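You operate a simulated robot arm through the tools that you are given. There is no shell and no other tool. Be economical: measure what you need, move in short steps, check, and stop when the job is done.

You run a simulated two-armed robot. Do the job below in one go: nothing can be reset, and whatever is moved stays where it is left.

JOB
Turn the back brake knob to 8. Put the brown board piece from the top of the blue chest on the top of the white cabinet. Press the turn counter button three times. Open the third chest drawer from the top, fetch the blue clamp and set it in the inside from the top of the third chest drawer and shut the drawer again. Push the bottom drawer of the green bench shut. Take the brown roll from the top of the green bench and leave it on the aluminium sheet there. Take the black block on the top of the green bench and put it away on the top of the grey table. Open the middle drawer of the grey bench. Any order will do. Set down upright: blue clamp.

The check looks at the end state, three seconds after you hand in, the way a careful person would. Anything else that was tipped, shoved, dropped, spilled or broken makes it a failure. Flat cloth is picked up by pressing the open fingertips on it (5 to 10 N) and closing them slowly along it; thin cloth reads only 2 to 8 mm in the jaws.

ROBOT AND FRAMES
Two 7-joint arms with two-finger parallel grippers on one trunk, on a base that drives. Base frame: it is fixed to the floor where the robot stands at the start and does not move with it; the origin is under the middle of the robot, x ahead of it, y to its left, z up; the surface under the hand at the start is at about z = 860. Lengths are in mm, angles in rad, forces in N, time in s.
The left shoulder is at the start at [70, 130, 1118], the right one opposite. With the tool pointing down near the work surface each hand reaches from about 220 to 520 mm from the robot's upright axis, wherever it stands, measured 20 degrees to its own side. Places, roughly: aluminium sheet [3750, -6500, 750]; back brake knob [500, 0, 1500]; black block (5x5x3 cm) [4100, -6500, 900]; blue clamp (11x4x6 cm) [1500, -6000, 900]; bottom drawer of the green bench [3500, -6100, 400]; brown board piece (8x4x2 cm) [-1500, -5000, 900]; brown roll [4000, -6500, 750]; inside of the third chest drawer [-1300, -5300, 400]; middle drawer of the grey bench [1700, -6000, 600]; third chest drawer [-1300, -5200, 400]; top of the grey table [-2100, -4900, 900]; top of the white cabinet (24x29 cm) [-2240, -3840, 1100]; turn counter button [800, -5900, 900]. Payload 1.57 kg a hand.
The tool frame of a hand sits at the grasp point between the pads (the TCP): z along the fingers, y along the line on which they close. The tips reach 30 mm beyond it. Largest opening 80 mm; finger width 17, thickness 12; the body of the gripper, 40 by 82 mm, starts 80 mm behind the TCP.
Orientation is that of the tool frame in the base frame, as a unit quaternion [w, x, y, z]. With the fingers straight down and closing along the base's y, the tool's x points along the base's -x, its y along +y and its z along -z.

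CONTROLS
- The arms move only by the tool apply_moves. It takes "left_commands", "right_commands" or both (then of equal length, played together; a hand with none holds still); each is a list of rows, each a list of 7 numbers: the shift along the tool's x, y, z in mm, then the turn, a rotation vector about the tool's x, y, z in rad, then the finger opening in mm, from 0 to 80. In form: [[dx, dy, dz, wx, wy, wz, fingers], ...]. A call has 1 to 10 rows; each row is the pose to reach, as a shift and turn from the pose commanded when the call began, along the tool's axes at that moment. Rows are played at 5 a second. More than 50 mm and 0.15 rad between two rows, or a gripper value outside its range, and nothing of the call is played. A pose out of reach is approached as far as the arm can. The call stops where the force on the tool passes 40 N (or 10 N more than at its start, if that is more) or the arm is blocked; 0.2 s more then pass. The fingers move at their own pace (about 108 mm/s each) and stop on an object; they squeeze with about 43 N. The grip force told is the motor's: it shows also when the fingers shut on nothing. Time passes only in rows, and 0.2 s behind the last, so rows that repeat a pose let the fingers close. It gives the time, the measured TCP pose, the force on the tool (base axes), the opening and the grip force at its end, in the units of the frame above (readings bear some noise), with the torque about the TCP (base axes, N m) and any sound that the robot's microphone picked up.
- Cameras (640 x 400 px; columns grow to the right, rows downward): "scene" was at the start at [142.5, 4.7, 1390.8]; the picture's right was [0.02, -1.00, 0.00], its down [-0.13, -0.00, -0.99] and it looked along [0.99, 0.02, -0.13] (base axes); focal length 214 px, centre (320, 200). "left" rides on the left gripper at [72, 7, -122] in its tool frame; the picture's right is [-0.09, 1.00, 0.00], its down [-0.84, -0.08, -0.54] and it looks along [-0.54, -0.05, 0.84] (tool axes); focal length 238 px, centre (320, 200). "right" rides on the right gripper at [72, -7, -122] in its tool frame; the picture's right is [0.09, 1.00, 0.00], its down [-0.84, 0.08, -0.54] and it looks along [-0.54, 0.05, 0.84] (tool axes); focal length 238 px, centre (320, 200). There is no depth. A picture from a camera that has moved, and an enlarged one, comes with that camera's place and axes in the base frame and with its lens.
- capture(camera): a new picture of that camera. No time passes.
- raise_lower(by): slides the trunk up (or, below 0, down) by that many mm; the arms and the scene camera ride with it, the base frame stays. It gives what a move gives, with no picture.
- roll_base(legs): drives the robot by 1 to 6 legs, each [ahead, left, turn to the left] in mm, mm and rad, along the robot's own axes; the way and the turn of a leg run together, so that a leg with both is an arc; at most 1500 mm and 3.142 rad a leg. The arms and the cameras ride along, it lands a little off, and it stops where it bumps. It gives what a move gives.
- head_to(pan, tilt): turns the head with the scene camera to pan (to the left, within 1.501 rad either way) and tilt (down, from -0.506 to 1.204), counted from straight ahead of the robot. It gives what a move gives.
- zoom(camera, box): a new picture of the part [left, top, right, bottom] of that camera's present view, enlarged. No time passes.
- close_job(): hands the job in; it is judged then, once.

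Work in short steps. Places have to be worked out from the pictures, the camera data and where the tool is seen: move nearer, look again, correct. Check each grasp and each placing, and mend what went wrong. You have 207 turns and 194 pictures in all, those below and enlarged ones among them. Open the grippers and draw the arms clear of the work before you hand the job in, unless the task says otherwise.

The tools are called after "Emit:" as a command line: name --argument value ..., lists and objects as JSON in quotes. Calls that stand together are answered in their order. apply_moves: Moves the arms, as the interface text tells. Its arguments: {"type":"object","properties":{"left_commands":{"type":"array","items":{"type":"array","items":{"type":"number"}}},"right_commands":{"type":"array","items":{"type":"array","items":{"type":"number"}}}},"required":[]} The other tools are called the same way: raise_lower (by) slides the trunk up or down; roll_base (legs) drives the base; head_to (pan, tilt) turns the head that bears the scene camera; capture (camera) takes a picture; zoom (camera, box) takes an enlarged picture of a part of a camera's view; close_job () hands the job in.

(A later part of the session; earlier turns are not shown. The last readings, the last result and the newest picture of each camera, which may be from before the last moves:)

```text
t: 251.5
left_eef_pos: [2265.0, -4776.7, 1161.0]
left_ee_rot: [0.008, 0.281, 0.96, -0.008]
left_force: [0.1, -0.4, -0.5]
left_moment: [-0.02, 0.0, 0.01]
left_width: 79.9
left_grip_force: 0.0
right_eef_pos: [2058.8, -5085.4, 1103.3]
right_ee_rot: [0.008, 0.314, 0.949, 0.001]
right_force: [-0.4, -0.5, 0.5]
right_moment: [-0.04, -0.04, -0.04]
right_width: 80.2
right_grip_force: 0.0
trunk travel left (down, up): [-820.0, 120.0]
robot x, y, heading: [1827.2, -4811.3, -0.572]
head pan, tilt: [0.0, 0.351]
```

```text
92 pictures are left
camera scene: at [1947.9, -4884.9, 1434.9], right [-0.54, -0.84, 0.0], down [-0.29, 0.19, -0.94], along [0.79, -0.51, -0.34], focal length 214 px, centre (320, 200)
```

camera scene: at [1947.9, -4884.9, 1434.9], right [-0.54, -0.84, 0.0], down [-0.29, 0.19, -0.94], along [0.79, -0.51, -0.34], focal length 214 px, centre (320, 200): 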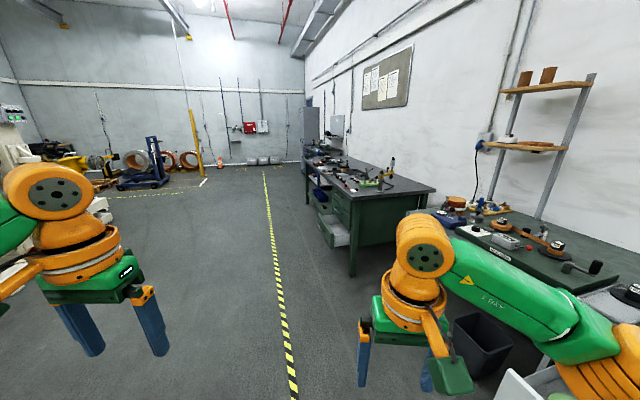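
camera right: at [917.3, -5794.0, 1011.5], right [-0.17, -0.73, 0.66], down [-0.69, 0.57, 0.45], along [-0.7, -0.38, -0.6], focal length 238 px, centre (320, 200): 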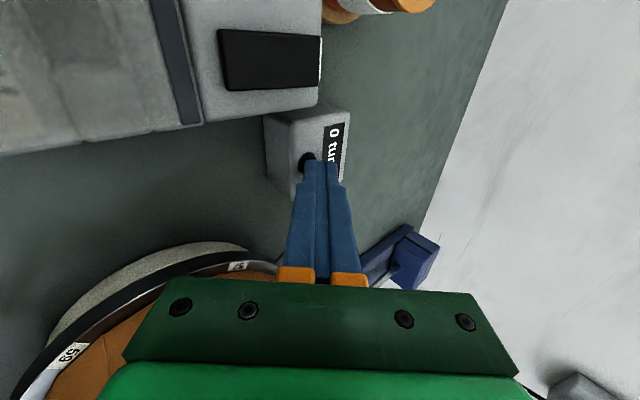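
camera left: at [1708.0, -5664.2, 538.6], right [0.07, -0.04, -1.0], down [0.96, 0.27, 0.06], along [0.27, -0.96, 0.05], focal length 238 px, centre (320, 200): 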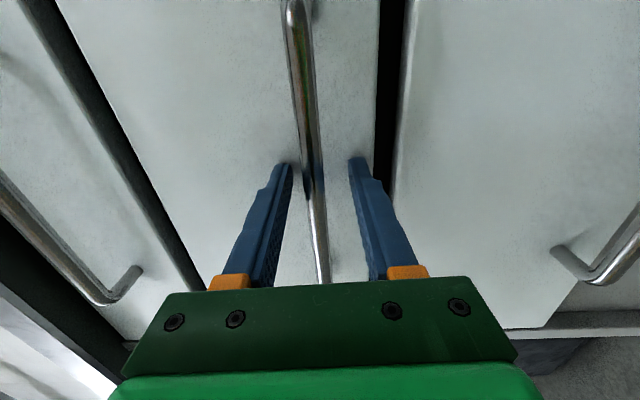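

The green bench with its open bottom drawer is ahead, front edge from ≈[3146,-5960] to [4800,-6457]. I drive in front of it and face it.

Emit:
roll_base --legs '[[0, 0, 0.4], [1050, 0, 0], [900, 0, 0], [0, 0, -1.69]]'

Emit:
head_to --pan 0.0 --tilt 0.5

Emit:
capture --camera "scene"

```text
t: 266.4
left_eef_pos: [3907.0, -5551.2, 1161.2]
left_ee_rot: [0.001, 0.795, 0.607, -0.012]
left_force: [-0.2, 0.1, 0.8]
left_moment: [-0.02, 0.0, -0.01]
left_width: 79.8
left_grip_force: 0.1
right_eef_pos: [3550.1, -5447.7, 1103.9]
right_ee_rot: [0.006, 0.815, 0.58, -0.004]
right_force: [-0.7, -0.5, -0.3]
right_moment: [0.0, -0.01, 0.01]
right_width: 80.0
right_grip_force: 0.2
trunk travel left (down, up): [-820.0, 120.0]
robot x, y, heading: [3740.6, -5145.3, -1.837]
head pan, tilt: [0.0, 0.351]
```

```text
t: 267.1
left_eef_pos: [3905.2, -5550.5, 1161.6]
left_ee_rot: [0.003, 0.794, 0.607, -0.011]
left_force: [-0.6, -0.7, -0.5]
left_moment: [-0.03, -0.04, -0.02]
left_width: 80.0
left_grip_force: 0.0
right_eef_pos: [3549.4, -5448.9, 1103.6]
right_ee_rot: [0.007, 0.815, 0.58, -0.003]
right_force: [-0.4, -0.6, -0.5]
right_moment: [0.04, -0.02, -0.03]
right_width: 79.9
right_grip_force: 0.1
trunk travel left (down, up): [-820.0, 120.0]
robot x, y, heading: [3741.3, -5145.1, -1.834]
head pan, tilt: [0.0, 0.499]
```

```text
91 pictures are left
camera scene: at [3704.6, -5277.5, 1421.4], right [-0.97, 0.26, 0.0], down [0.12, 0.46, -0.88], along [-0.23, -0.85, -0.48], focal length 214 px, centre (320, 200)
```

scene: 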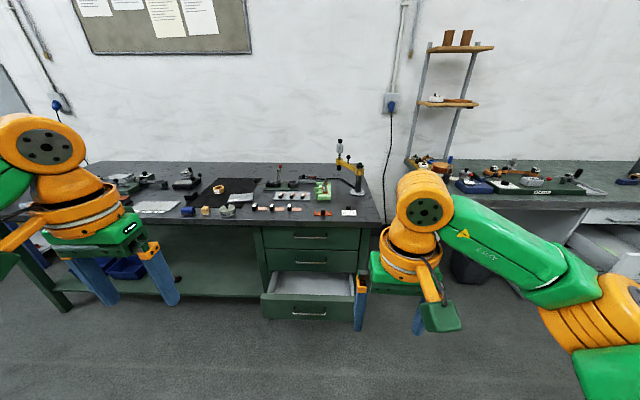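

I zoom on the bench top and the open drawer.

Emit:
zoom --camera "scene" --box '[90, 150, 270, 240]'

Emit:
zoom --camera "scene" --box '[230, 200, 400, 340]'

Emit:
zoom --camera "scene" --box '[220, 150, 400, 240]'

```text
3.56 times, centred on (180, 195) of scene
camera zoom: at [3704.6, -5277.5, 1421.4], right [-0.97, 0.26, 0.0], down [0.12, 0.46, -0.88], along [-0.23, -0.85, -0.48], focal length 763 px, centre (818, 218)
```

zoom: 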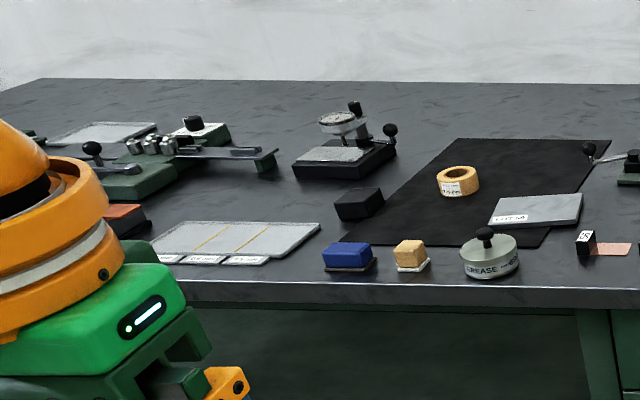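

```text
2.86 times, centred on (315, 270) of scene
camera zoom: at [3704.6, -5277.5, 1421.4], right [-0.97, 0.26, 0.0], down [0.12, 0.46, -0.88], along [-0.23, -0.85, -0.48], focal length 613 px, centre (334, 0)
```

zoom: 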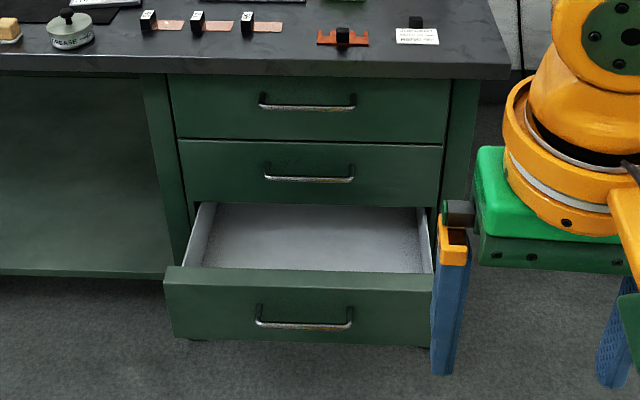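

```text
3.56 times, centred on (310, 195) of scene
camera zoom: at [3704.6, -5277.5, 1421.4], right [-0.97, 0.26, 0.0], down [0.12, 0.46, -0.88], along [-0.23, -0.85, -0.48], focal length 763 px, centre (356, 218)
```

zoom: 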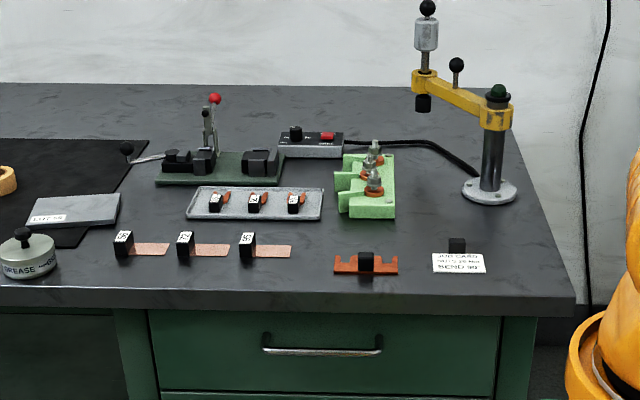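

Roll ≈[3978,-6504], black block ≈[4115,-6459], grey labelled sheet ≈[3855,-6390]. First I'll shut the bottom drawer (front ≈[3578,-5987], z 345–443): I position, pitch the left hand forward with closed fingers and lower.

Emit:
roll_base --legs '[[120, -64, -0.04]]'

Emit:
apply_moves --left_commands '[[-15, 0, 0, 0, -0.15, 0, 0], [-30, 0, 0, 0, -0.3, 0, 0], [-45, 0, 0, 0, -0.45, 0, 0], [-60, 0, 0, 0, -0.6, 0, 0], [-75, 0, 0, 0, -0.75, 0, 0], [-90, 0, 0, 0, -0.9, 0, 0], [-100, 0, 0, 0, -1.05, 0, 0], [-100, 0, 0, 0, -1.2, 0, 0], [-100, 0, 0, 0, -1.35, 0, 0], [-100, 0, 0, 0, -1.5, 0, 0]]'

Emit:
apply_moves --left_commands '[[0, 0, 0, 0, -0.07, 0, 0], [0, 0, 0, 0, -0.07, 0, 0]]'

Emit:
raise_lower --by -400

Emit:
raise_lower --by -340

Emit:
capture --camera "left"

Emit:
capture --camera "scene"

```text
t: 268.4
left_eef_pos: [3796.7, -5653.0, 1162.1]
left_ee_rot: [0.002, 0.806, 0.591, -0.013]
left_force: [-0.4, -0.1, -0.3]
left_moment: [-0.01, 0.03, -0.04]
left_width: 80.0
left_grip_force: 0.1
right_eef_pos: [3443.3, -5535.4, 1104.6]
right_ee_rot: [0.006, 0.826, 0.563, -0.005]
right_force: [-0.1, -0.2, -0.4]
right_moment: [0.0, 0.03, -0.02]
right_width: 80.2
right_grip_force: 0.0
trunk travel left (down, up): [-820.0, 120.0]
robot x, y, heading: [3645.9, -5243.7, -1.872]
head pan, tilt: [0.0, 0.499]
```

```text
t: 270.6
left_eef_pos: [3762.8, -5749.0, 1161.4]
left_ee_rot: [0.403, 0.583, 0.431, -0.559]
left_force: [0.1, -0.6, -0.1]
left_moment: [0.02, -0.01, 0.01]
left_width: 0.0
left_grip_force: 20.8
right_eef_pos: [3441.0, -5537.8, 1103.3]
right_ee_rot: [0.008, 0.826, 0.563, -0.004]
right_force: [0.1, -0.6, 0.7]
right_moment: [-0.02, 0.0, 0.05]
right_width: 80.0
right_grip_force: 0.2
trunk travel left (down, up): [-820.0, 120.0]
robot x, y, heading: [3647.3, -5245.8, -1.875]
head pan, tilt: [0.0, 0.499]
```

```text
t: 271.2
left_eef_pos: [3764.3, -5751.1, 1163.0]
left_ee_rot: [-0.419, -0.563, -0.417, 0.578]
left_force: [0.9, 0.7, 0.5]
left_moment: [0.02, -0.01, 0.0]
left_width: 0.3
left_grip_force: 21.8
right_eef_pos: [3442.0, -5538.7, 1102.1]
right_ee_rot: [0.006, 0.827, 0.563, -0.004]
right_force: [0.0, -0.5, 0.2]
right_moment: [0.0, -0.03, -0.01]
right_width: 80.1
right_grip_force: 0.1
trunk travel left (down, up): [-820.0, 120.0]
robot x, y, heading: [3644.4, -5242.0, -1.877]
head pan, tilt: [0.0, 0.499]
```

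```text
t: 275.1
left_eef_pos: [3764.4, -5751.8, 762.1]
left_ee_rot: [-0.419, -0.562, -0.417, 0.579]
left_force: [0.3, 0.5, 0.6]
left_moment: [0.0, 0.01, 0.03]
left_width: 0.0
left_grip_force: 21.3
right_eef_pos: [3442.0, -5538.4, 702.9]
right_ee_rot: [0.007, 0.826, 0.563, -0.004]
right_force: [0.3, -0.1, -0.1]
right_moment: [0.01, -0.02, 0.02]
right_width: 80.0
right_grip_force: 0.1
trunk travel left (down, up): [-420.0, 520.0]
robot x, y, heading: [3646.5, -5241.5, -1.879]
head pan, tilt: [0.0, 0.499]
```

```text
t: 278.4
left_eef_pos: [3764.0, -5751.6, 422.5]
left_ee_rot: [-0.419, -0.562, -0.417, 0.578]
left_force: [0.2, -0.2, -0.1]
left_moment: [-0.02, 0.0, 0.0]
left_width: 0.2
left_grip_force: 21.3
right_eef_pos: [3441.2, -5538.2, 363.1]
right_ee_rot: [0.006, 0.826, 0.563, -0.005]
right_force: [0.5, 0.1, -0.5]
right_moment: [0.0, -0.02, 0.02]
right_width: 80.2
right_grip_force: 0.0
trunk travel left (down, up): [-80.0, 860.0]
robot x, y, heading: [3645.4, -5244.2, -1.877]
head pan, tilt: [0.0, 0.499]
```

```text
87 pictures are left
camera left: at [3805.7, -5637.5, 346.9], right [0.95, -0.3, 0.08], down [0.1, 0.55, 0.83], along [-0.29, -0.78, 0.56], focal length 238 px, centre (320, 200)
```

left: 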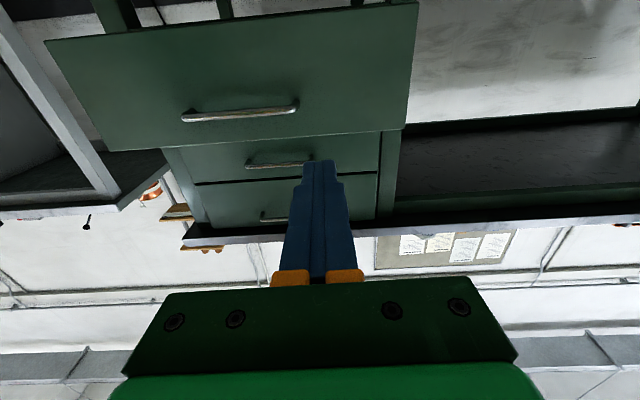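

```text
86 pictures are left
camera scene: at [3603.6, -5373.5, 681.3], right [-0.95, 0.3, 0.0], down [0.14, 0.46, -0.88], along [-0.26, -0.84, -0.48], focal length 214 px, centre (320, 200)
```

scene: 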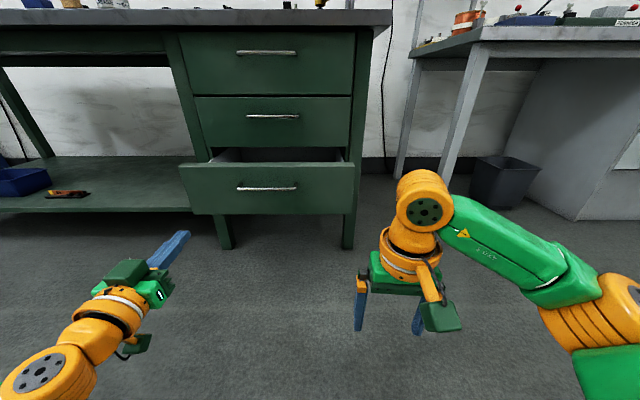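

Drawer front panel spans z≈303–479 with handle at 399. I raise 20 mm, strafe right 106 mm, and drive 220 mm to just before contact.

Emit:
raise_lower --by 20

Emit:
roll_base --legs '[[0, -106, 0], [220, 0, 0]]'

Emit:
capture --camera "scene"

```text
t: 279.1
left_eef_pos: [3764.6, -5751.4, 442.7]
left_ee_rot: [-0.419, -0.562, -0.417, 0.578]
left_force: [0.3, 0.3, 0.3]
left_moment: [0.01, 0.01, 0.0]
left_width: 0.1
left_grip_force: 21.3
right_eef_pos: [3442.1, -5536.8, 383.6]
right_ee_rot: [0.007, 0.826, 0.563, -0.004]
right_force: [0.4, 0.0, -0.2]
right_moment: [-0.02, 0.0, -0.03]
right_width: 79.8
right_grip_force: 0.1
trunk travel left (down, up): [-100.0, 840.0]
robot x, y, heading: [3645.6, -5243.7, -1.877]
head pan, tilt: [0.0, 0.499]
```

```text
t: 281.6
left_eef_pos: [3595.5, -5932.2, 443.2]
left_ee_rot: [-0.42, -0.562, -0.418, 0.577]
left_force: [0.1, -0.7, 0.3]
left_moment: [0.0, -0.01, -0.02]
left_width: 0.2
left_grip_force: 21.0
right_eef_pos: [3272.2, -5720.2, 382.6]
right_ee_rot: [0.007, 0.825, 0.564, -0.004]
right_force: [-0.5, -0.3, -0.2]
right_moment: [-0.02, -0.01, -0.01]
right_width: 79.7
right_grip_force: 0.1
trunk travel left (down, up): [-100.0, 840.0]
robot x, y, heading: [3474.4, -5418.8, -1.873]
head pan, tilt: [0.0, 0.499]
```

```text
85 pictures are left
camera scene: at [3433.5, -5555.7, 701.3], right [-0.96, 0.3, 0.0], down [0.14, 0.46, -0.88], along [-0.26, -0.84, -0.48], focal length 214 px, centre (320, 200)
```

scene: 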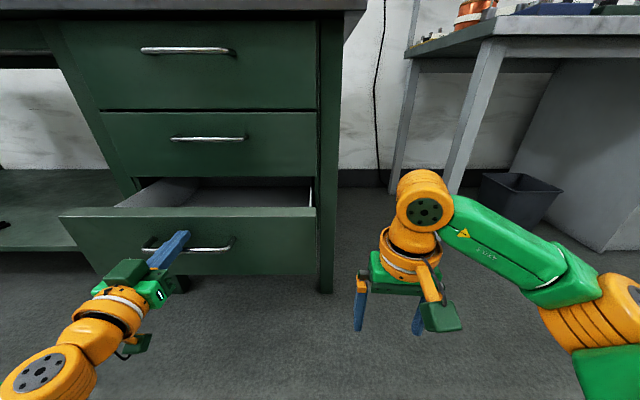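

Aim is right, above the handle. I push by driving 110 mm.

Emit:
roll_base --legs '[[110, 0, 0]]'

Emit:
capture --camera "scene"

```text
t: 282.8
left_eef_pos: [3565.6, -6033.5, 443.4]
left_ee_rot: [-0.42, -0.562, -0.418, 0.577]
left_force: [-0.1, 0.5, 1.3]
left_moment: [-0.03, -0.02, 0.02]
left_width: 0.0
left_grip_force: 21.6
right_eef_pos: [3242.1, -5822.1, 383.4]
right_ee_rot: [0.006, 0.825, 0.566, -0.004]
right_force: [0.6, -0.6, -0.2]
right_moment: [0.03, 0.02, 0.01]
right_width: 79.9
right_grip_force: 0.0
trunk travel left (down, up): [-100.0, 840.0]
robot x, y, heading: [3442.9, -5524.3, -1.868]
head pan, tilt: [0.0, 0.499]
```

```text
84 pictures are left
camera scene: at [3402.6, -5657.1, 701.3], right [-0.96, 0.29, 0.0], down [0.14, 0.46, -0.88], along [-0.26, -0.84, -0.48], focal length 214 px, centre (320, 200)
```

scene: 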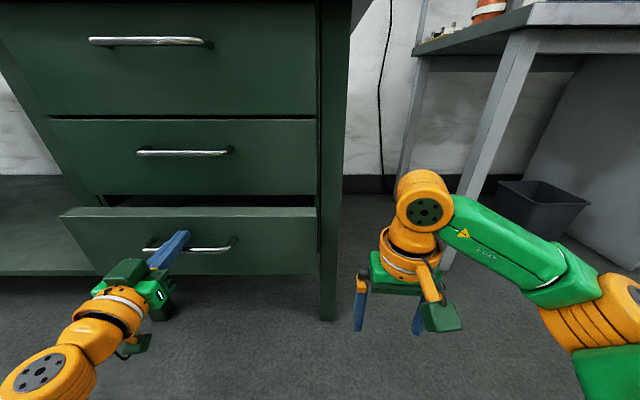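

Nearly closed. I finish the push with the arm until it stops.

Emit:
apply_moves --left_commands '[[0, 0, 10, 0, 0, 0, 0], [0, 0, 20, 0, 0, 0, 0], [0, 0, 30, 0, 0, 0, 0], [0, 0, 40, 0, 0, 0, 0], [0, 0, 48, 0, 0, 0, 0], [0, 0, 56, 0, 0, 0, 0], [0, 0, 64, 0, 0, 0, 0]]'

Emit:
capture --camera "scene"

```text
t: 284.4
left_eef_pos: [3545.4, -6095.8, 443.9]
left_ee_rot: [-0.421, -0.56, -0.419, 0.577]
left_force: [-0.7, 1.1, 0.4]
left_moment: [0.02, 0.01, 0.01]
left_width: 0.2
left_grip_force: 21.1
right_eef_pos: [3241.4, -5822.9, 383.0]
right_ee_rot: [0.007, 0.825, 0.566, -0.004]
right_force: [-0.1, 0.7, -0.5]
right_moment: [0.0, -0.06, 0.02]
right_width: 79.9
right_grip_force: 0.1
trunk travel left (down, up): [-100.0, 840.0]
robot x, y, heading: [3444.4, -5524.9, -1.867]
head pan, tilt: [0.0, 0.499]
```

```text
83 pictures are left
camera scene: at [3402.6, -5657.1, 701.3], right [-0.96, 0.29, 0.0], down [0.14, 0.46, -0.88], along [-0.26, -0.84, -0.48], focal length 214 px, centre (320, 200)
```

scene: 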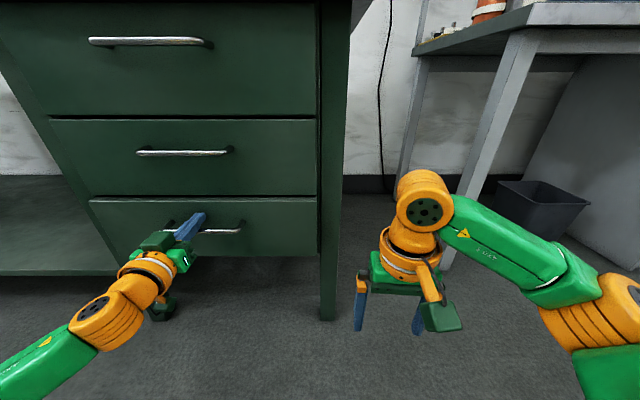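

Looks nearly flush but no stop force; I push a bit more until contact force rises.

Emit:
apply_moves --left_commands '[[0, 0, 5, 0, 0, 0, 0], [0, 0, 10, 0, 0, 0, 0], [0, 0, 15, 0, 0, 0, 0], [0, 0, 20, 0, 0, 0, 0]]'

Emit:
zoom --camera "scene" --box '[60, 100, 360, 300]'

```text
t: 285.3
left_eef_pos: [3541.7, -6109.1, 443.1]
left_ee_rot: [-0.42, -0.562, -0.419, 0.577]
left_force: [4.0, 14.4, 0.9]
left_moment: [0.09, 0.12, 0.05]
left_width: 0.0
left_grip_force: 21.1
right_eef_pos: [3244.5, -5822.1, 384.5]
right_ee_rot: [0.007, 0.824, 0.567, -0.005]
right_force: [-0.1, -0.3, 0.2]
right_moment: [0.02, 0.03, 0.0]
right_width: 80.2
right_grip_force: 0.1
trunk travel left (down, up): [-100.0, 840.0]
robot x, y, heading: [3445.0, -5523.9, -1.862]
head pan, tilt: [0.0, 0.499]
stopped in row 4 (left hand): the force on the tool passed its limit at 53 N (the readings are from after the stop); the commanded pose is now the measured one
```

```text
2.00 times, centred on (210, 200) of scene
camera zoom: at [3403.7, -5655.0, 701.7], right [-0.96, 0.29, 0.0], down [0.14, 0.46, -0.88], along [-0.25, -0.84, -0.48], focal length 429 px, centre (540, 200)
```

zoom: 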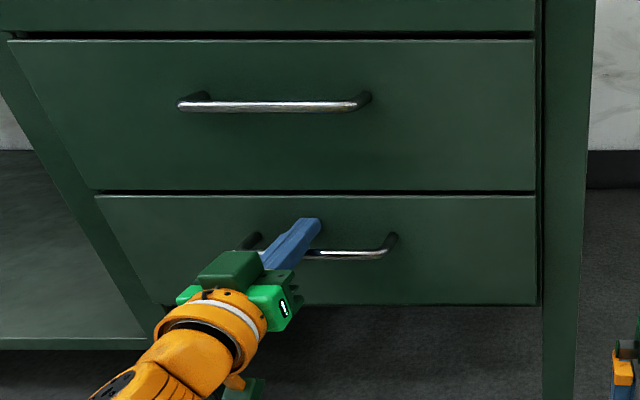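

Drawer is shut flush. I withdraw, raise, restore the left hand, and move over to the roll's section of the bench.

Emit:
apply_moves --left_commands '[[0, 0, -40, 0, 0, 0, 0], [0, 0, -80, 0, 0, 0, 0]]'

Emit:
roll_base --legs '[[-250, 0, 0]]'

Emit:
raise_lower --by 400

Emit:
raise_lower --by 320

Emit:
apply_moves --left_commands '[[0, 0, -10, 0, 0.15, 0, 60], [0, 0, -20, 0, 0.3, 0, 60], [0, 0, -30, 0, 0.45, 0, 60], [0, 0, -45, 0, 0.6, 0, 60], [0, 0, -60, 0, 0.75, 0, 60], [0, 0, -75, 0, 0.9, 0, 60], [0, 0, -90, 0, 1.05, 0, 60], [0, 0, -100, 0, 1.2, 0, 60], [0, 0, -100, 0, 1.35, 0, 60], [0, 0, -100, 0, 1.5, 0, 80]]'

Emit:
apply_moves --left_commands '[[0, 0, 0, 0, 0.07, 0, 80], [0, 0, 0, 0, 0.07, 0, 80]]'

Emit:
roll_base --legs '[[0, 650, 0], [200, 0, 0]]'

Emit:
head_to --pan 0.1 --tilt 0.65

Emit:
capture --camera "scene"

```text
t: 285.9
left_eef_pos: [3562.8, -6034.8, 441.1]
left_ee_rot: [-0.419, -0.562, -0.419, 0.577]
left_force: [0.5, -0.7, -0.1]
left_moment: [0.01, 0.0, -0.02]
left_width: 0.0
left_grip_force: 21.4
right_eef_pos: [3243.2, -5822.3, 383.0]
right_ee_rot: [0.007, 0.824, 0.566, -0.004]
right_force: [1.2, -0.1, 0.1]
right_moment: [-0.01, 0.01, -0.01]
right_width: 80.2
right_grip_force: 0.0
trunk travel left (down, up): [-100.0, 840.0]
robot x, y, heading: [3442.9, -5526.7, -1.871]
head pan, tilt: [0.0, 0.499]
```

```text
t: 287.8
left_eef_pos: [3637.3, -5798.8, 440.4]
left_ee_rot: [-0.42, -0.562, -0.42, 0.575]
left_force: [-0.3, -0.6, 0.3]
left_moment: [0.02, 0.01, 0.03]
left_width: 0.0
left_grip_force: 21.4
right_eef_pos: [3314.9, -5586.1, 383.3]
right_ee_rot: [0.006, 0.823, 0.568, -0.004]
right_force: [-0.6, -0.2, -0.4]
right_moment: [-0.01, 0.04, 0.0]
right_width: 79.8
right_grip_force: 0.0
trunk travel left (down, up): [-100.0, 840.0]
robot x, y, heading: [3515.4, -5285.2, -1.862]
head pan, tilt: [0.0, 0.499]
```

```text
t: 291.6
left_eef_pos: [3638.0, -5798.6, 840.1]
left_ee_rot: [-0.42, -0.562, -0.42, 0.575]
left_force: [0.3, -0.1, -0.7]
left_moment: [0.04, 0.02, 0.0]
left_width: 0.0
left_grip_force: 21.5
right_eef_pos: [3314.9, -5585.7, 782.5]
right_ee_rot: [0.007, 0.823, 0.567, -0.004]
right_force: [-0.2, -0.6, -0.1]
right_moment: [0.02, 0.04, -0.01]
right_width: 79.9
right_grip_force: 0.1
trunk travel left (down, up): [-500.0, 440.0]
robot x, y, heading: [3518.6, -5290.1, -1.86]
head pan, tilt: [0.0, 0.499]
```

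```text
t: 294.8
left_eef_pos: [3637.1, -5798.3, 1160.2]
left_ee_rot: [-0.421, -0.562, -0.421, 0.574]
left_force: [0.9, 0.1, -0.1]
left_moment: [0.01, -0.03, -0.01]
left_width: 0.0
left_grip_force: 21.7
right_eef_pos: [3316.1, -5587.2, 1103.5]
right_ee_rot: [0.006, 0.823, 0.568, -0.004]
right_force: [0.1, 0.2, -0.6]
right_moment: [0.03, -0.04, -0.01]
right_width: 79.9
right_grip_force: 0.1
trunk travel left (down, up): [-820.0, 120.0]
robot x, y, heading: [3515.1, -5286.9, -1.863]
head pan, tilt: [0.0, 0.499]
```

```text
t: 296.9
left_eef_pos: [3664.8, -5705.0, 1160.3]
left_ee_rot: [0.019, 0.804, 0.593, -0.037]
left_force: [-0.4, 0.1, -0.2]
left_moment: [0.01, 0.0, -0.02]
left_width: 80.0
left_grip_force: 0.1
right_eef_pos: [3313.8, -5587.7, 1103.6]
right_ee_rot: [0.006, 0.823, 0.568, -0.004]
right_force: [-0.3, -1.1, -0.4]
right_moment: [-0.04, -0.03, 0.0]
right_width: 80.3
right_grip_force: 0.1
trunk travel left (down, up): [-820.0, 120.0]
robot x, y, heading: [3518.2, -5286.7, -1.86]
head pan, tilt: [0.0, 0.499]
```

```text
t: 297.6
left_eef_pos: [3665.7, -5702.6, 1158.7]
left_ee_rot: [0.0, 0.804, 0.595, -0.009]
left_force: [-0.5, -0.4, 0.8]
left_moment: [-0.03, -0.01, 0.05]
left_width: 80.0
left_grip_force: 0.0
right_eef_pos: [3314.7, -5586.4, 1103.4]
right_ee_rot: [0.006, 0.823, 0.568, -0.004]
right_force: [0.3, -0.6, -0.1]
right_moment: [-0.01, 0.0, 0.04]
right_width: 80.2
right_grip_force: 0.1
trunk travel left (down, up): [-820.0, 120.0]
robot x, y, heading: [3517.3, -5292.6, -1.862]
head pan, tilt: [0.0, 0.499]
```

```text
t: 302.4
left_eef_pos: [4250.8, -6072.8, 1160.5]
left_ee_rot: [0.001, 0.801, 0.599, -0.011]
left_force: [0.2, 1.9, -0.6]
left_moment: [-0.04, -0.02, -0.01]
left_width: 80.1
left_grip_force: 0.2
right_eef_pos: [3898.4, -5960.5, 1103.8]
right_ee_rot: [0.008, 0.82, 0.573, -0.005]
right_force: [-0.3, -0.4, -0.3]
right_moment: [0.01, 0.0, 0.02]
right_width: 79.9
right_grip_force: 0.1
trunk travel left (down, up): [-820.0, 120.0]
robot x, y, heading: [4095.8, -5661.5, -1.85]
head pan, tilt: [0.0, 0.499]
```

```text
t: 303.1
left_eef_pos: [4250.3, -6074.5, 1159.3]
left_ee_rot: [0.001, 0.8, 0.599, -0.01]
left_force: [0.3, -0.5, -0.1]
left_moment: [0.02, 0.01, -0.02]
left_width: 79.7
left_grip_force: 0.1
right_eef_pos: [3898.0, -5963.0, 1104.1]
right_ee_rot: [0.007, 0.82, 0.573, -0.004]
right_force: [0.9, -0.4, 0.4]
right_moment: [-0.01, 0.04, 0.01]
right_width: 79.8
right_grip_force: 0.1
trunk travel left (down, up): [-820.0, 120.0]
robot x, y, heading: [4092.0, -5661.9, -1.848]
head pan, tilt: [0.099, 0.649]
```

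```text
81 pictures are left
camera scene: at [4065.0, -5793.0, 1408.0], right [-0.98, 0.18, 0.0], down [0.11, 0.59, -0.8], along [-0.14, -0.78, -0.6], focal length 214 px, centre (320, 200)
```

scene: 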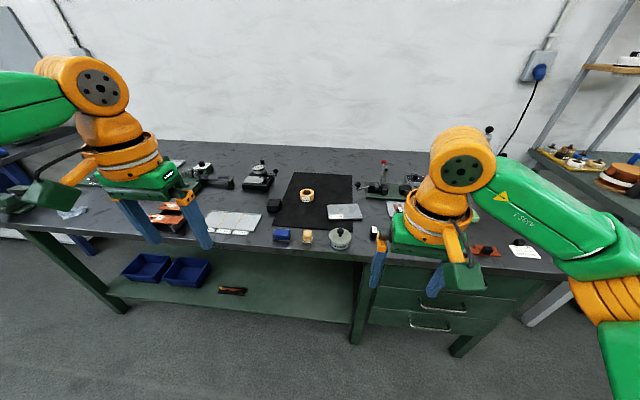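

Emit:
zoom --camera "scene" --box '[250, 160, 390, 260]'

```text
4.00 times, centred on (320, 210) of scene
camera zoom: at [4065.0, -5793.0, 1408.0], right [-0.98, 0.18, 0.0], down [0.11, 0.59, -0.8], along [-0.14, -0.78, -0.6], focal length 858 px, centre (320, 160)
```

zoom: 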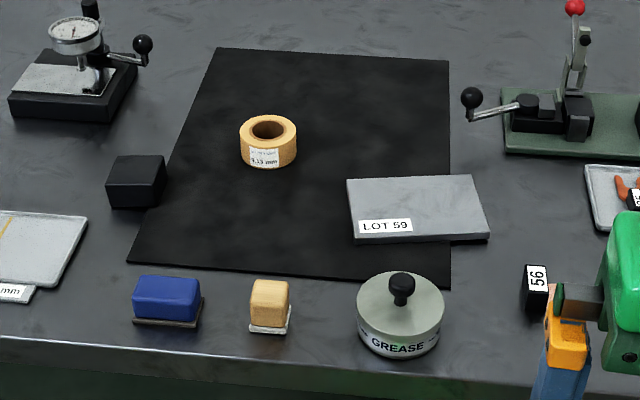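

Roll ≈[3990,-6520], LOT 59 sheet ≈[3861,-6396], block ≈[4126,-6479]. I move left 226 mm, square up, and drive 315 mm in.

Emit:
roll_base --legs '[[0, 226, -0.026], [310, 0, 0]]'

Emit:
head_to --pan -0.1 --tilt 0.8

Emit:
capture --camera "scene"

Emit:
capture --camera "right"

```text
t: 306.5
left_eef_pos: [4369.7, -6431.3, 1159.9]
left_ee_rot: [0.002, 0.806, 0.592, -0.009]
left_force: [-0.6, -0.1, 0.3]
left_moment: [-0.02, -0.01, -0.05]
left_width: 80.1
left_grip_force: 0.1
right_eef_pos: [4018.8, -6312.8, 1104.8]
right_ee_rot: [0.007, 0.824, 0.567, -0.004]
right_force: [0.3, -0.3, -0.1]
right_moment: [0.02, 0.02, 0.02]
right_width: 80.2
right_grip_force: 0.1
trunk travel left (down, up): [-820.0, 120.0]
robot x, y, heading: [4219.8, -6017.0, -1.864]
head pan, tilt: [0.099, 0.649]
```

```text
t: 307.2
left_eef_pos: [4370.0, -6433.9, 1158.4]
left_ee_rot: [0.001, 0.805, 0.593, -0.01]
left_force: [0.1, -0.1, 1.3]
left_moment: [0.04, 0.04, -0.01]
left_width: 79.9
left_grip_force: 0.0
right_eef_pos: [4019.0, -6315.7, 1103.8]
right_ee_rot: [0.007, 0.824, 0.566, -0.004]
right_force: [0.0, 1.3, 0.9]
right_moment: [-0.01, 0.01, -0.05]
right_width: 80.0
right_grip_force: 0.1
trunk travel left (down, up): [-820.0, 120.0]
robot x, y, heading: [4221.3, -6017.3, -1.869]
head pan, tilt: [-0.099, 0.799]
```

```text
79 pictures are left
camera scene: at [4174.8, -6137.9, 1395.4], right [-0.92, 0.38, 0.0], down [0.28, 0.66, -0.7], along [-0.27, -0.64, -0.72], focal length 214 px, centre (320, 200)
```

scene: 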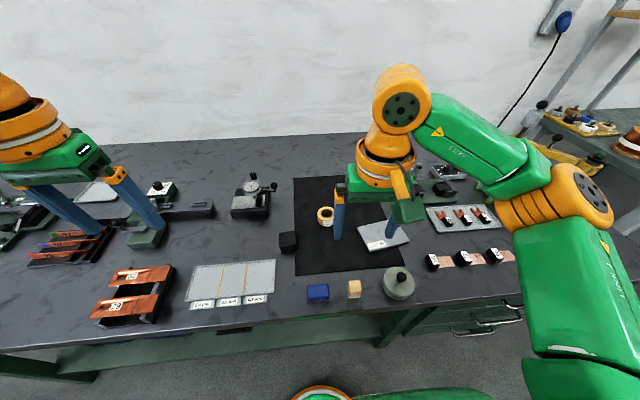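

```text
78 pictures are left
camera right: at [4038.6, -6244.7, 1223.6], right [0.96, -0.27, 0.01], down [-0.23, -0.8, 0.55], along [-0.15, -0.53, -0.83], focal length 238 px, centre (320, 200)
```

right: 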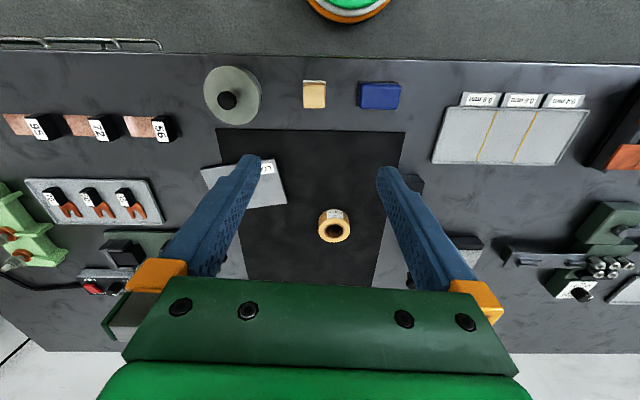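

Roll ≈[3987,-6522]. It's slightly far for a vertical tool, so I move 25 mm closer, pitch the right hand 0.3 forward, and hover over it.

Emit:
roll_base --legs '[[25, 0, 0]]'

Emit:
apply_moves --right_commands '[[-35, 10, 0, 0, -0.15, 0, 80], [-75, 20, 20, 0, -0.3, 0, 80], [-115, 30, 40, 0, -0.3, 0, 80], [-150, 38, 70, 0, -0.3, 0, 80], [-172, 41, 105, 0, -0.3, 0, 80], [-172, 41, 144, 0, -0.3, 0, 80], [-172, 41, 144, 0, -0.3, 0, 80]]'

Emit:
capture --camera "right"

```text
t: 308.0
left_eef_pos: [4363.6, -6453.2, 1161.0]
left_ee_rot: [0.001, 0.806, 0.592, -0.012]
left_force: [-0.4, 0.2, 0.3]
left_moment: [-0.03, 0.06, 0.01]
left_width: 80.2
left_grip_force: 0.1
right_eef_pos: [4013.1, -6335.5, 1104.8]
right_ee_rot: [0.008, 0.824, 0.566, -0.006]
right_force: [-0.8, 0.8, 0.4]
right_moment: [-0.03, 0.0, -0.02]
right_width: 80.2
right_grip_force: 0.1
trunk travel left (down, up): [-820.0, 120.0]
robot x, y, heading: [4212.4, -6048.3, -1.866]
head pan, tilt: [-0.099, 0.799]
```

```text
t: 309.6
left_eef_pos: [4362.9, -6456.4, 1159.8]
left_ee_rot: [0.0, 0.805, 0.593, -0.01]
left_force: [0.3, -0.5, -0.7]
left_moment: [-0.04, 0.0, 0.02]
left_width: 80.2
left_grip_force: 0.0
right_eef_pos: [3985.5, -6517.6, 963.6]
right_ee_rot: [0.091, 0.814, 0.56, -0.126]
right_force: [-0.3, 1.0, -0.4]
right_moment: [0.02, -0.01, -0.02]
right_width: 80.0
right_grip_force: 0.1
trunk travel left (down, up): [-820.0, 120.0]
robot x, y, heading: [4215.5, -6043.2, -1.866]
head pan, tilt: [-0.099, 0.799]
```

```text
77 pictures are left
camera right: at [4018.0, -6416.5, 1056.7], right [0.96, -0.27, -0.02], down [-0.16, -0.61, 0.78], along [-0.23, -0.74, -0.63], focal length 238 px, centre (320, 200)
```

right: 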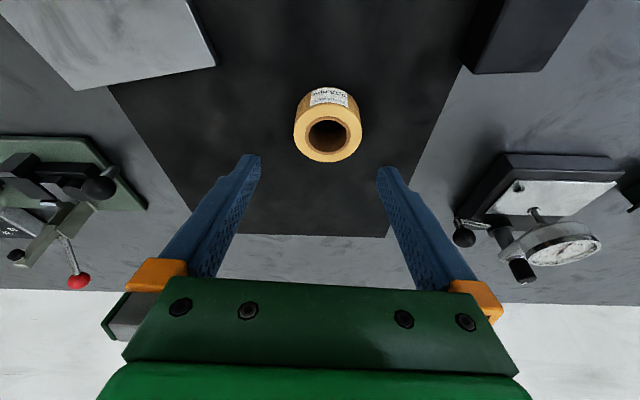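

Roll ≈[3988,-6528]. I descend around it with the small correction.

Emit:
apply_moves --right_commands '[[7, 5, 25, 0, 0, 0, 80], [13, 5, 48, 0, 0, 0, 80], [17, 5, 60, 0, 0, 0, 80], [19, 5, 66, 0, 0, 0, 80], [19, 5, 66, 0, 0, 0, 80]]'

Emit:
capture --camera "right"

```text
t: 310.8
left_eef_pos: [4361.6, -6457.3, 1159.3]
left_ee_rot: [0.0, 0.805, 0.593, -0.01]
left_force: [0.4, -0.3, 0.5]
left_moment: [0.02, -0.03, 0.01]
left_width: 80.0
left_grip_force: 0.0
right_eef_pos: [3993.2, -6522.2, 893.7]
right_ee_rot: [0.092, 0.814, 0.559, -0.128]
right_force: [-0.6, -0.1, 0.0]
right_moment: [0.01, 0.04, -0.02]
right_width: 80.3
right_grip_force: 0.1
trunk travel left (down, up): [-820.0, 120.0]
robot x, y, heading: [4212.4, -6040.4, -1.869]
head pan, tilt: [-0.099, 0.799]
```

```text
76 pictures are left
camera right: at [4024.5, -6420.6, 987.3], right [0.96, -0.27, -0.02], down [-0.16, -0.61, 0.77], along [-0.23, -0.74, -0.63], focal length 238 px, centre (320, 200)
```

right: 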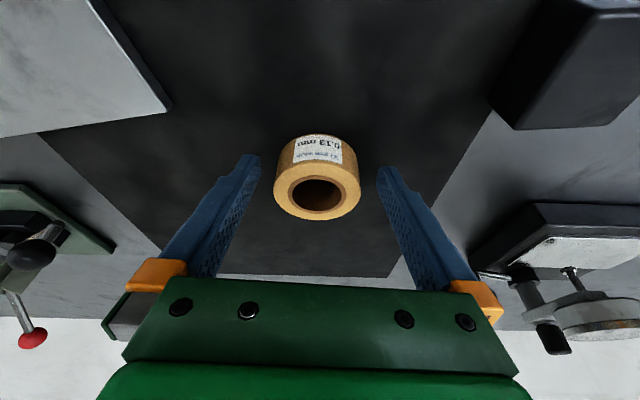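

The roll is centred between the fingers. I close and lift.

Emit:
apply_moves --right_commands '[[0, 0, 0, 0, 0, 0, 60], [0, 0, 0, 0, 0, 0, 40], [0, 0, 0, 0, 0, 0, 40], [0, 0, 0, 0, 0, 0, 40], [6, 0, -18, 0, 0, 0, 40], [18, 0, -55, 0, 0, 0, 40], [30, 0, -90, 0, 0, 0, 40]]'

Emit:
capture --camera "right"

Emit:
capture --camera "scene"

```text
t: 312.4
left_eef_pos: [4362.3, -6456.0, 1159.9]
left_ee_rot: [0.001, 0.805, 0.593, -0.009]
left_force: [0.3, -0.1, 0.3]
left_moment: [-0.01, 0.0, 0.02]
left_width: 79.9
left_grip_force: 0.0
right_eef_pos: [4014.0, -6466.7, 970.2]
right_ee_rot: [0.091, 0.815, 0.558, -0.128]
right_force: [0.6, -0.8, -0.4]
right_moment: [0.01, 0.03, 0.02]
right_width: 56.8
right_grip_force: 42.7
trunk travel left (down, up): [-820.0, 120.0]
robot x, y, heading: [4215.6, -6042.6, -1.87]
head pan, tilt: [-0.099, 0.799]
```

```text
75 pictures are left
camera right: at [4046.5, -6365.9, 1062.5], right [0.96, -0.28, -0.02], down [-0.16, -0.61, 0.78], along [-0.23, -0.74, -0.63], focal length 238 px, centre (320, 200)
```

right: 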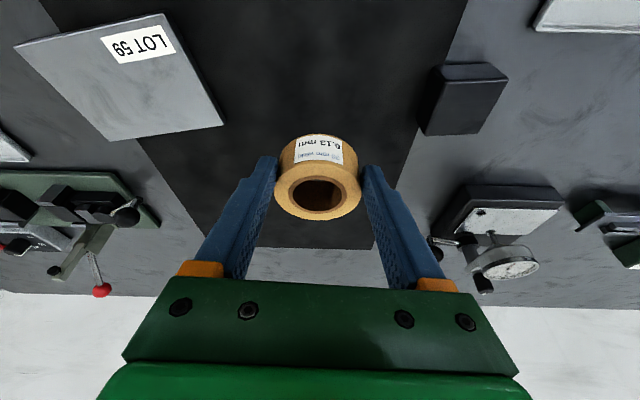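

```text
74 pictures are left
camera scene: at [4168.1, -6160.3, 1395.4], right [-0.92, 0.38, 0.0], down [0.28, 0.66, -0.7], along [-0.27, -0.64, -0.72], focal length 214 px, centre (320, 200)
```

scene: 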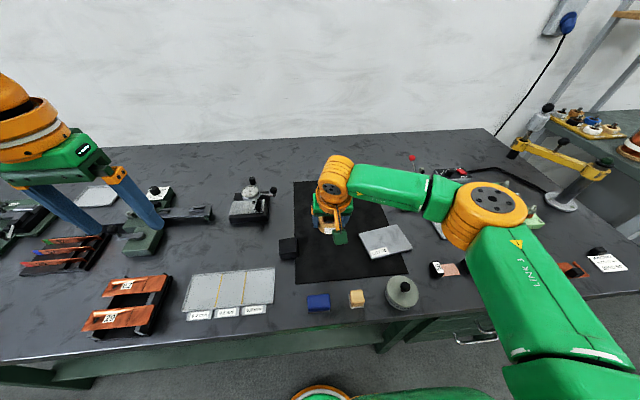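

Roll held. Sheet centre ≈[3864,-6404]. I carry the roll over it.

Emit:
apply_moves --right_commands '[[3, -40, -1, 0, 0, 0, 40], [6, -80, -2, 0, 0, 0, 40], [9, -120, -4, 0, 0, 0, 40], [12, -160, -5, 0, 0, 0, 40], [12, -160, -5, 0, 0, 0, 40]]'

Emit:
capture --camera "right"

Emit:
zoom --camera "scene" --box '[320, 160, 480, 300]'

```text
t: 313.6
left_eef_pos: [4361.8, -6457.2, 1158.9]
left_ee_rot: [0.0, 0.805, 0.593, -0.01]
left_force: [0.5, -0.2, 0.0]
left_moment: [-0.04, 0.03, 0.02]
left_width: 79.9
left_grip_force: 0.1
right_eef_pos: [3868.1, -6399.0, 969.2]
right_ee_rot: [0.092, 0.814, 0.559, -0.127]
right_force: [-0.4, 0.2, 0.0]
right_moment: [0.03, 0.01, 0.06]
right_width: 56.5
right_grip_force: 43.8
trunk travel left (down, up): [-820.0, 120.0]
robot x, y, heading: [4216.9, -6040.3, -1.864]
head pan, tilt: [-0.099, 0.799]
```

```text
73 pictures are left
camera right: at [3899.1, -6297.7, 1061.3], right [0.96, -0.28, -0.02], down [-0.16, -0.61, 0.77], along [-0.23, -0.74, -0.63], focal length 238 px, centre (320, 200)
```

right: 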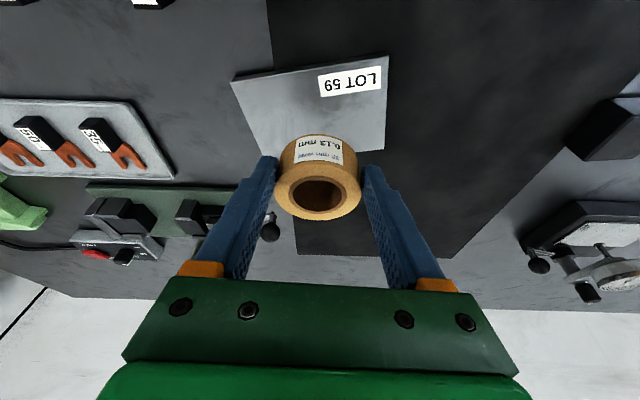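

```text
2.86 times, centred on (400, 230) of scene
camera zoom: at [4167.9, -6161.6, 1395.3], right [-0.92, 0.39, 0.0], down [0.28, 0.66, -0.7], along [-0.27, -0.64, -0.72], focal length 613 px, centre (91, 114)
```

zoom: 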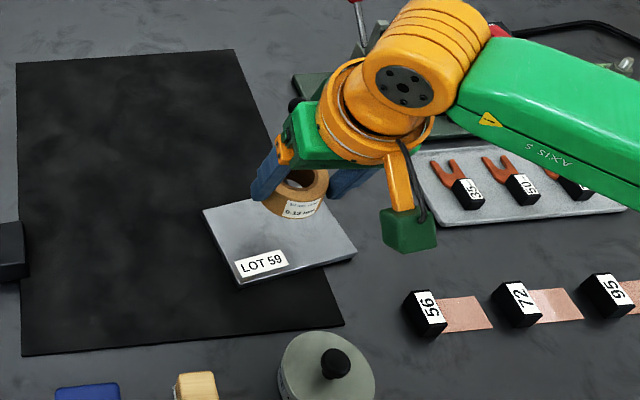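

The roll is positioned over the sheet's centre. I descend vertically to contact.

Emit:
apply_moves --right_commands '[[10, 0, 30, 0, 0, 0, 40], [15, 0, 47, 0, 0, 0, 40], [17, 0, 52, 0, 0, 0, 40], [18, 0, 56, 0, 0, 0, 40], [19, 0, 60, 0, 0, 0, 40], [20, 0, 63, 0, 0, 0, 40], [21, 0, 66, 0, 0, 0, 40], [22, 0, 69, 0, 0, 0, 40]]'

Emit:
zoom --camera "scene" --box '[340, 190, 440, 270]'

```text
t: 315.4
left_eef_pos: [4363.8, -6451.1, 1161.7]
left_ee_rot: [0.002, 0.806, 0.592, -0.012]
left_force: [0.6, -0.5, -0.6]
left_moment: [0.01, -0.01, -0.03]
left_width: 79.9
left_grip_force: 0.1
right_eef_pos: [3870.1, -6394.3, 901.2]
right_ee_rot: [0.094, 0.814, 0.558, -0.131]
right_force: [-4.4, 4.4, 21.7]
right_moment: [-0.25, 0.33, 0.01]
right_width: 53.7
right_grip_force: 42.4
trunk travel left (down, up): [-820.0, 120.0]
robot x, y, heading: [4215.4, -6041.0, -1.867]
head pan, tilt: [-0.099, 0.799]
```

```text
5.00 times, centred on (390, 230) of scene
camera zoom: at [4170.3, -6154.3, 1396.4], right [-0.92, 0.39, 0.0], down [0.27, 0.66, -0.7], along [-0.27, -0.65, -0.71], focal length 1072 px, centre (-30, 50)
```

zoom: 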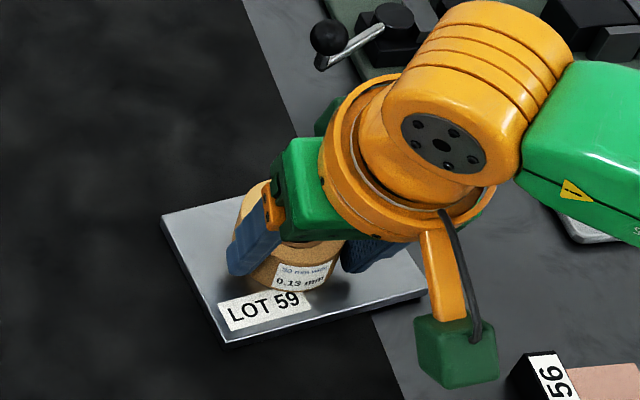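

Roll rests on the sheet. I open and retract along the tool axis.

Emit:
apply_moves --right_commands '[[0, 0, -1, 0, 0, 0, 40], [0, 0, -1, 0, 0, 0, 80], [0, 0, -1, 0, 0, 0, 80], [-8, 0, -30, 0, 0, 0, 80], [-20, 0, -65, 0, 0, 0, 80], [-30, 0, -110, 0, 0, 0, 80], [-30, 0, -150, 0, 0, 0, 80]]'

Emit:
capture --camera "right"

Emit:
zoom --camera "scene" --box '[320, 180, 440, 280]'

```text
t: 317.0
left_eef_pos: [4362.7, -6456.6, 1160.1]
left_ee_rot: [0.002, 0.805, 0.593, -0.01]
left_force: [-0.3, 0.6, 0.5]
left_moment: [-0.02, 0.03, -0.04]
left_width: 80.0
left_grip_force: 0.0
right_eef_pos: [3875.2, -6378.7, 1048.9]
right_ee_rot: [0.092, 0.814, 0.559, -0.127]
right_force: [0.6, 0.1, -0.4]
right_moment: [0.0, -0.01, -0.01]
right_width: 80.2
right_grip_force: 0.1
trunk travel left (down, up): [-820.0, 120.0]
robot x, y, heading: [4213.3, -6041.9, -1.86]
head pan, tilt: [-0.099, 0.799]
```

```text
70 pictures are left
camera right: at [3906.9, -6278.5, 1141.5], right [0.96, -0.28, -0.02], down [-0.16, -0.61, 0.77], along [-0.23, -0.74, -0.63], focal length 238 px, centre (320, 200)
```

right: 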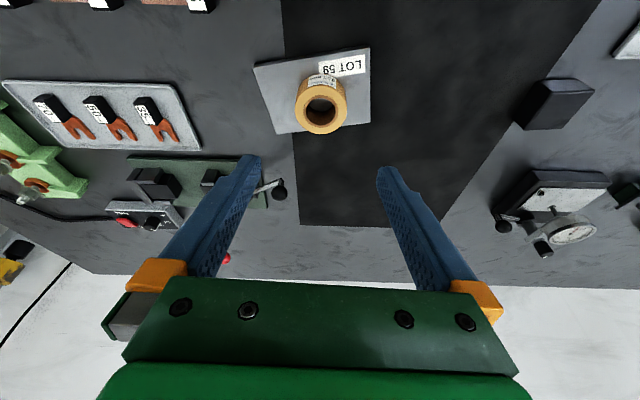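

```text
4.00 times, centred on (380, 230) of scene
camera zoom: at [4168.3, -6160.3, 1395.4], right [-0.92, 0.38, 0.0], down [0.28, 0.66, -0.7], along [-0.27, -0.64, -0.72], focal length 858 px, centre (80, 80)
```

zoom: 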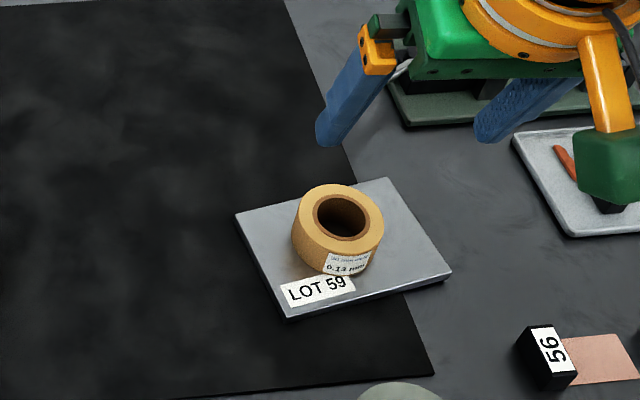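

Roll is on the sheet. Next the black block with the right hand: I strafe left 150 mm, un-pitch the hand and look.

Emit:
apply_moves --right_commands '[[0, 0, 0, 0, 0.15, 0, 80], [0, 0, 0, 0, 0.3, 0, 80], [0, 0, 0, 0, 0.3, 0, 80]]'

Emit:
roll_base --legs '[[0, 150, 0]]'

Emit:
capture --camera "right"

Emit:
capture --camera "scene"

```text
t: 317.8
left_eef_pos: [4361.9, -6456.6, 1159.1]
left_ee_rot: [0.001, 0.805, 0.593, -0.009]
left_force: [0.3, 0.3, 0.6]
left_moment: [0.0, -0.03, -0.01]
left_width: 80.1
left_grip_force: 0.1
right_eef_pos: [3873.1, -6381.5, 1047.7]
right_ee_rot: [0.007, 0.824, 0.567, -0.004]
right_force: [-0.2, -0.6, 1.6]
right_moment: [-0.01, 0.05, 0.02]
right_width: 80.0
right_grip_force: 0.0
trunk travel left (down, up): [-820.0, 120.0]
robot x, y, heading: [4213.6, -6041.2, -1.867]
head pan, tilt: [-0.099, 0.799]
```

```text
t: 319.2
left_eef_pos: [4501.2, -6498.8, 1159.7]
left_ee_rot: [0.001, 0.805, 0.593, -0.009]
left_force: [-0.5, -0.4, 0.6]
left_moment: [-0.02, -0.02, 0.0]
left_width: 80.1
left_grip_force: 0.0
right_eef_pos: [4013.9, -6424.1, 1046.2]
right_ee_rot: [0.009, 0.824, 0.566, -0.003]
right_force: [-0.4, 0.8, -0.3]
right_moment: [-0.02, -0.03, 0.0]
right_width: 80.1
right_grip_force: 0.0
trunk travel left (down, up): [-820.0, 120.0]
robot x, y, heading: [4354.6, -6086.2, -1.866]
head pan, tilt: [-0.099, 0.799]
```

```text
68 pictures are left
camera right: at [4032.7, -6352.7, 1167.6], right [0.96, -0.27, 0.01], down [-0.23, -0.8, 0.55], along [-0.14, -0.54, -0.83], focal length 238 px, centre (320, 200)
```

right: 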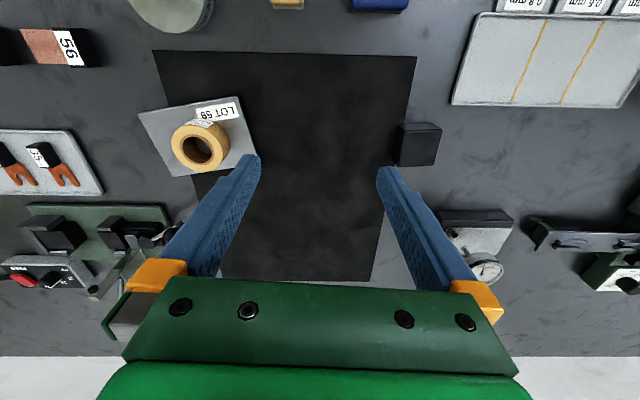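

```text
67 pictures are left
camera scene: at [4306.4, -6203.5, 1395.3], right [-0.92, 0.39, 0.0], down [0.28, 0.66, -0.7], along [-0.27, -0.64, -0.72], focal length 214 px, centre (320, 200)
```

scene: 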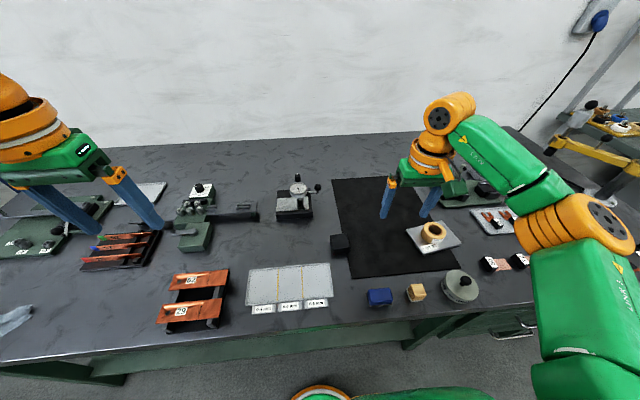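

Block ≈[4126,-6483], aligned with the gripper. I move over it and check at z 950.

Emit:
apply_moves --right_commands '[[-4, 40, 10, 0, 0, 0, 80], [-8, 80, 30, 0, 0, 0, 80], [-15, 120, 60, 0, 0, 0, 80], [-15, 126, 96, 0, 0, 0, 80], [-15, 126, 96, 0, 0, 0, 80]]'

Emit:
capture --camera "right"

```text
refused: row 3 steps farther than a row can; nothing moved
```

```text
66 pictures are left
camera right: at [4032.7, -6352.7, 1167.6], right [0.96, -0.27, 0.01], down [-0.23, -0.8, 0.55], along [-0.14, -0.54, -0.83], focal length 238 px, centre (320, 200)
```

right: 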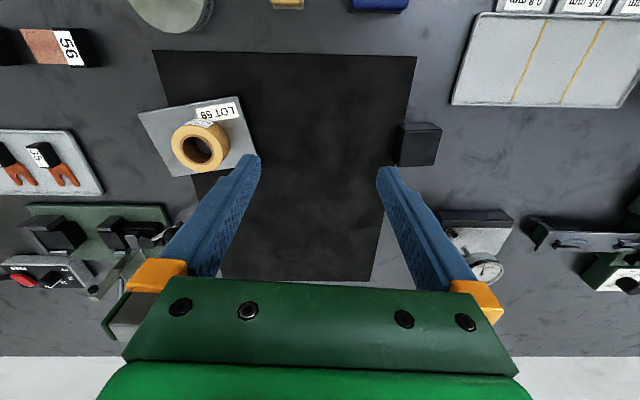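

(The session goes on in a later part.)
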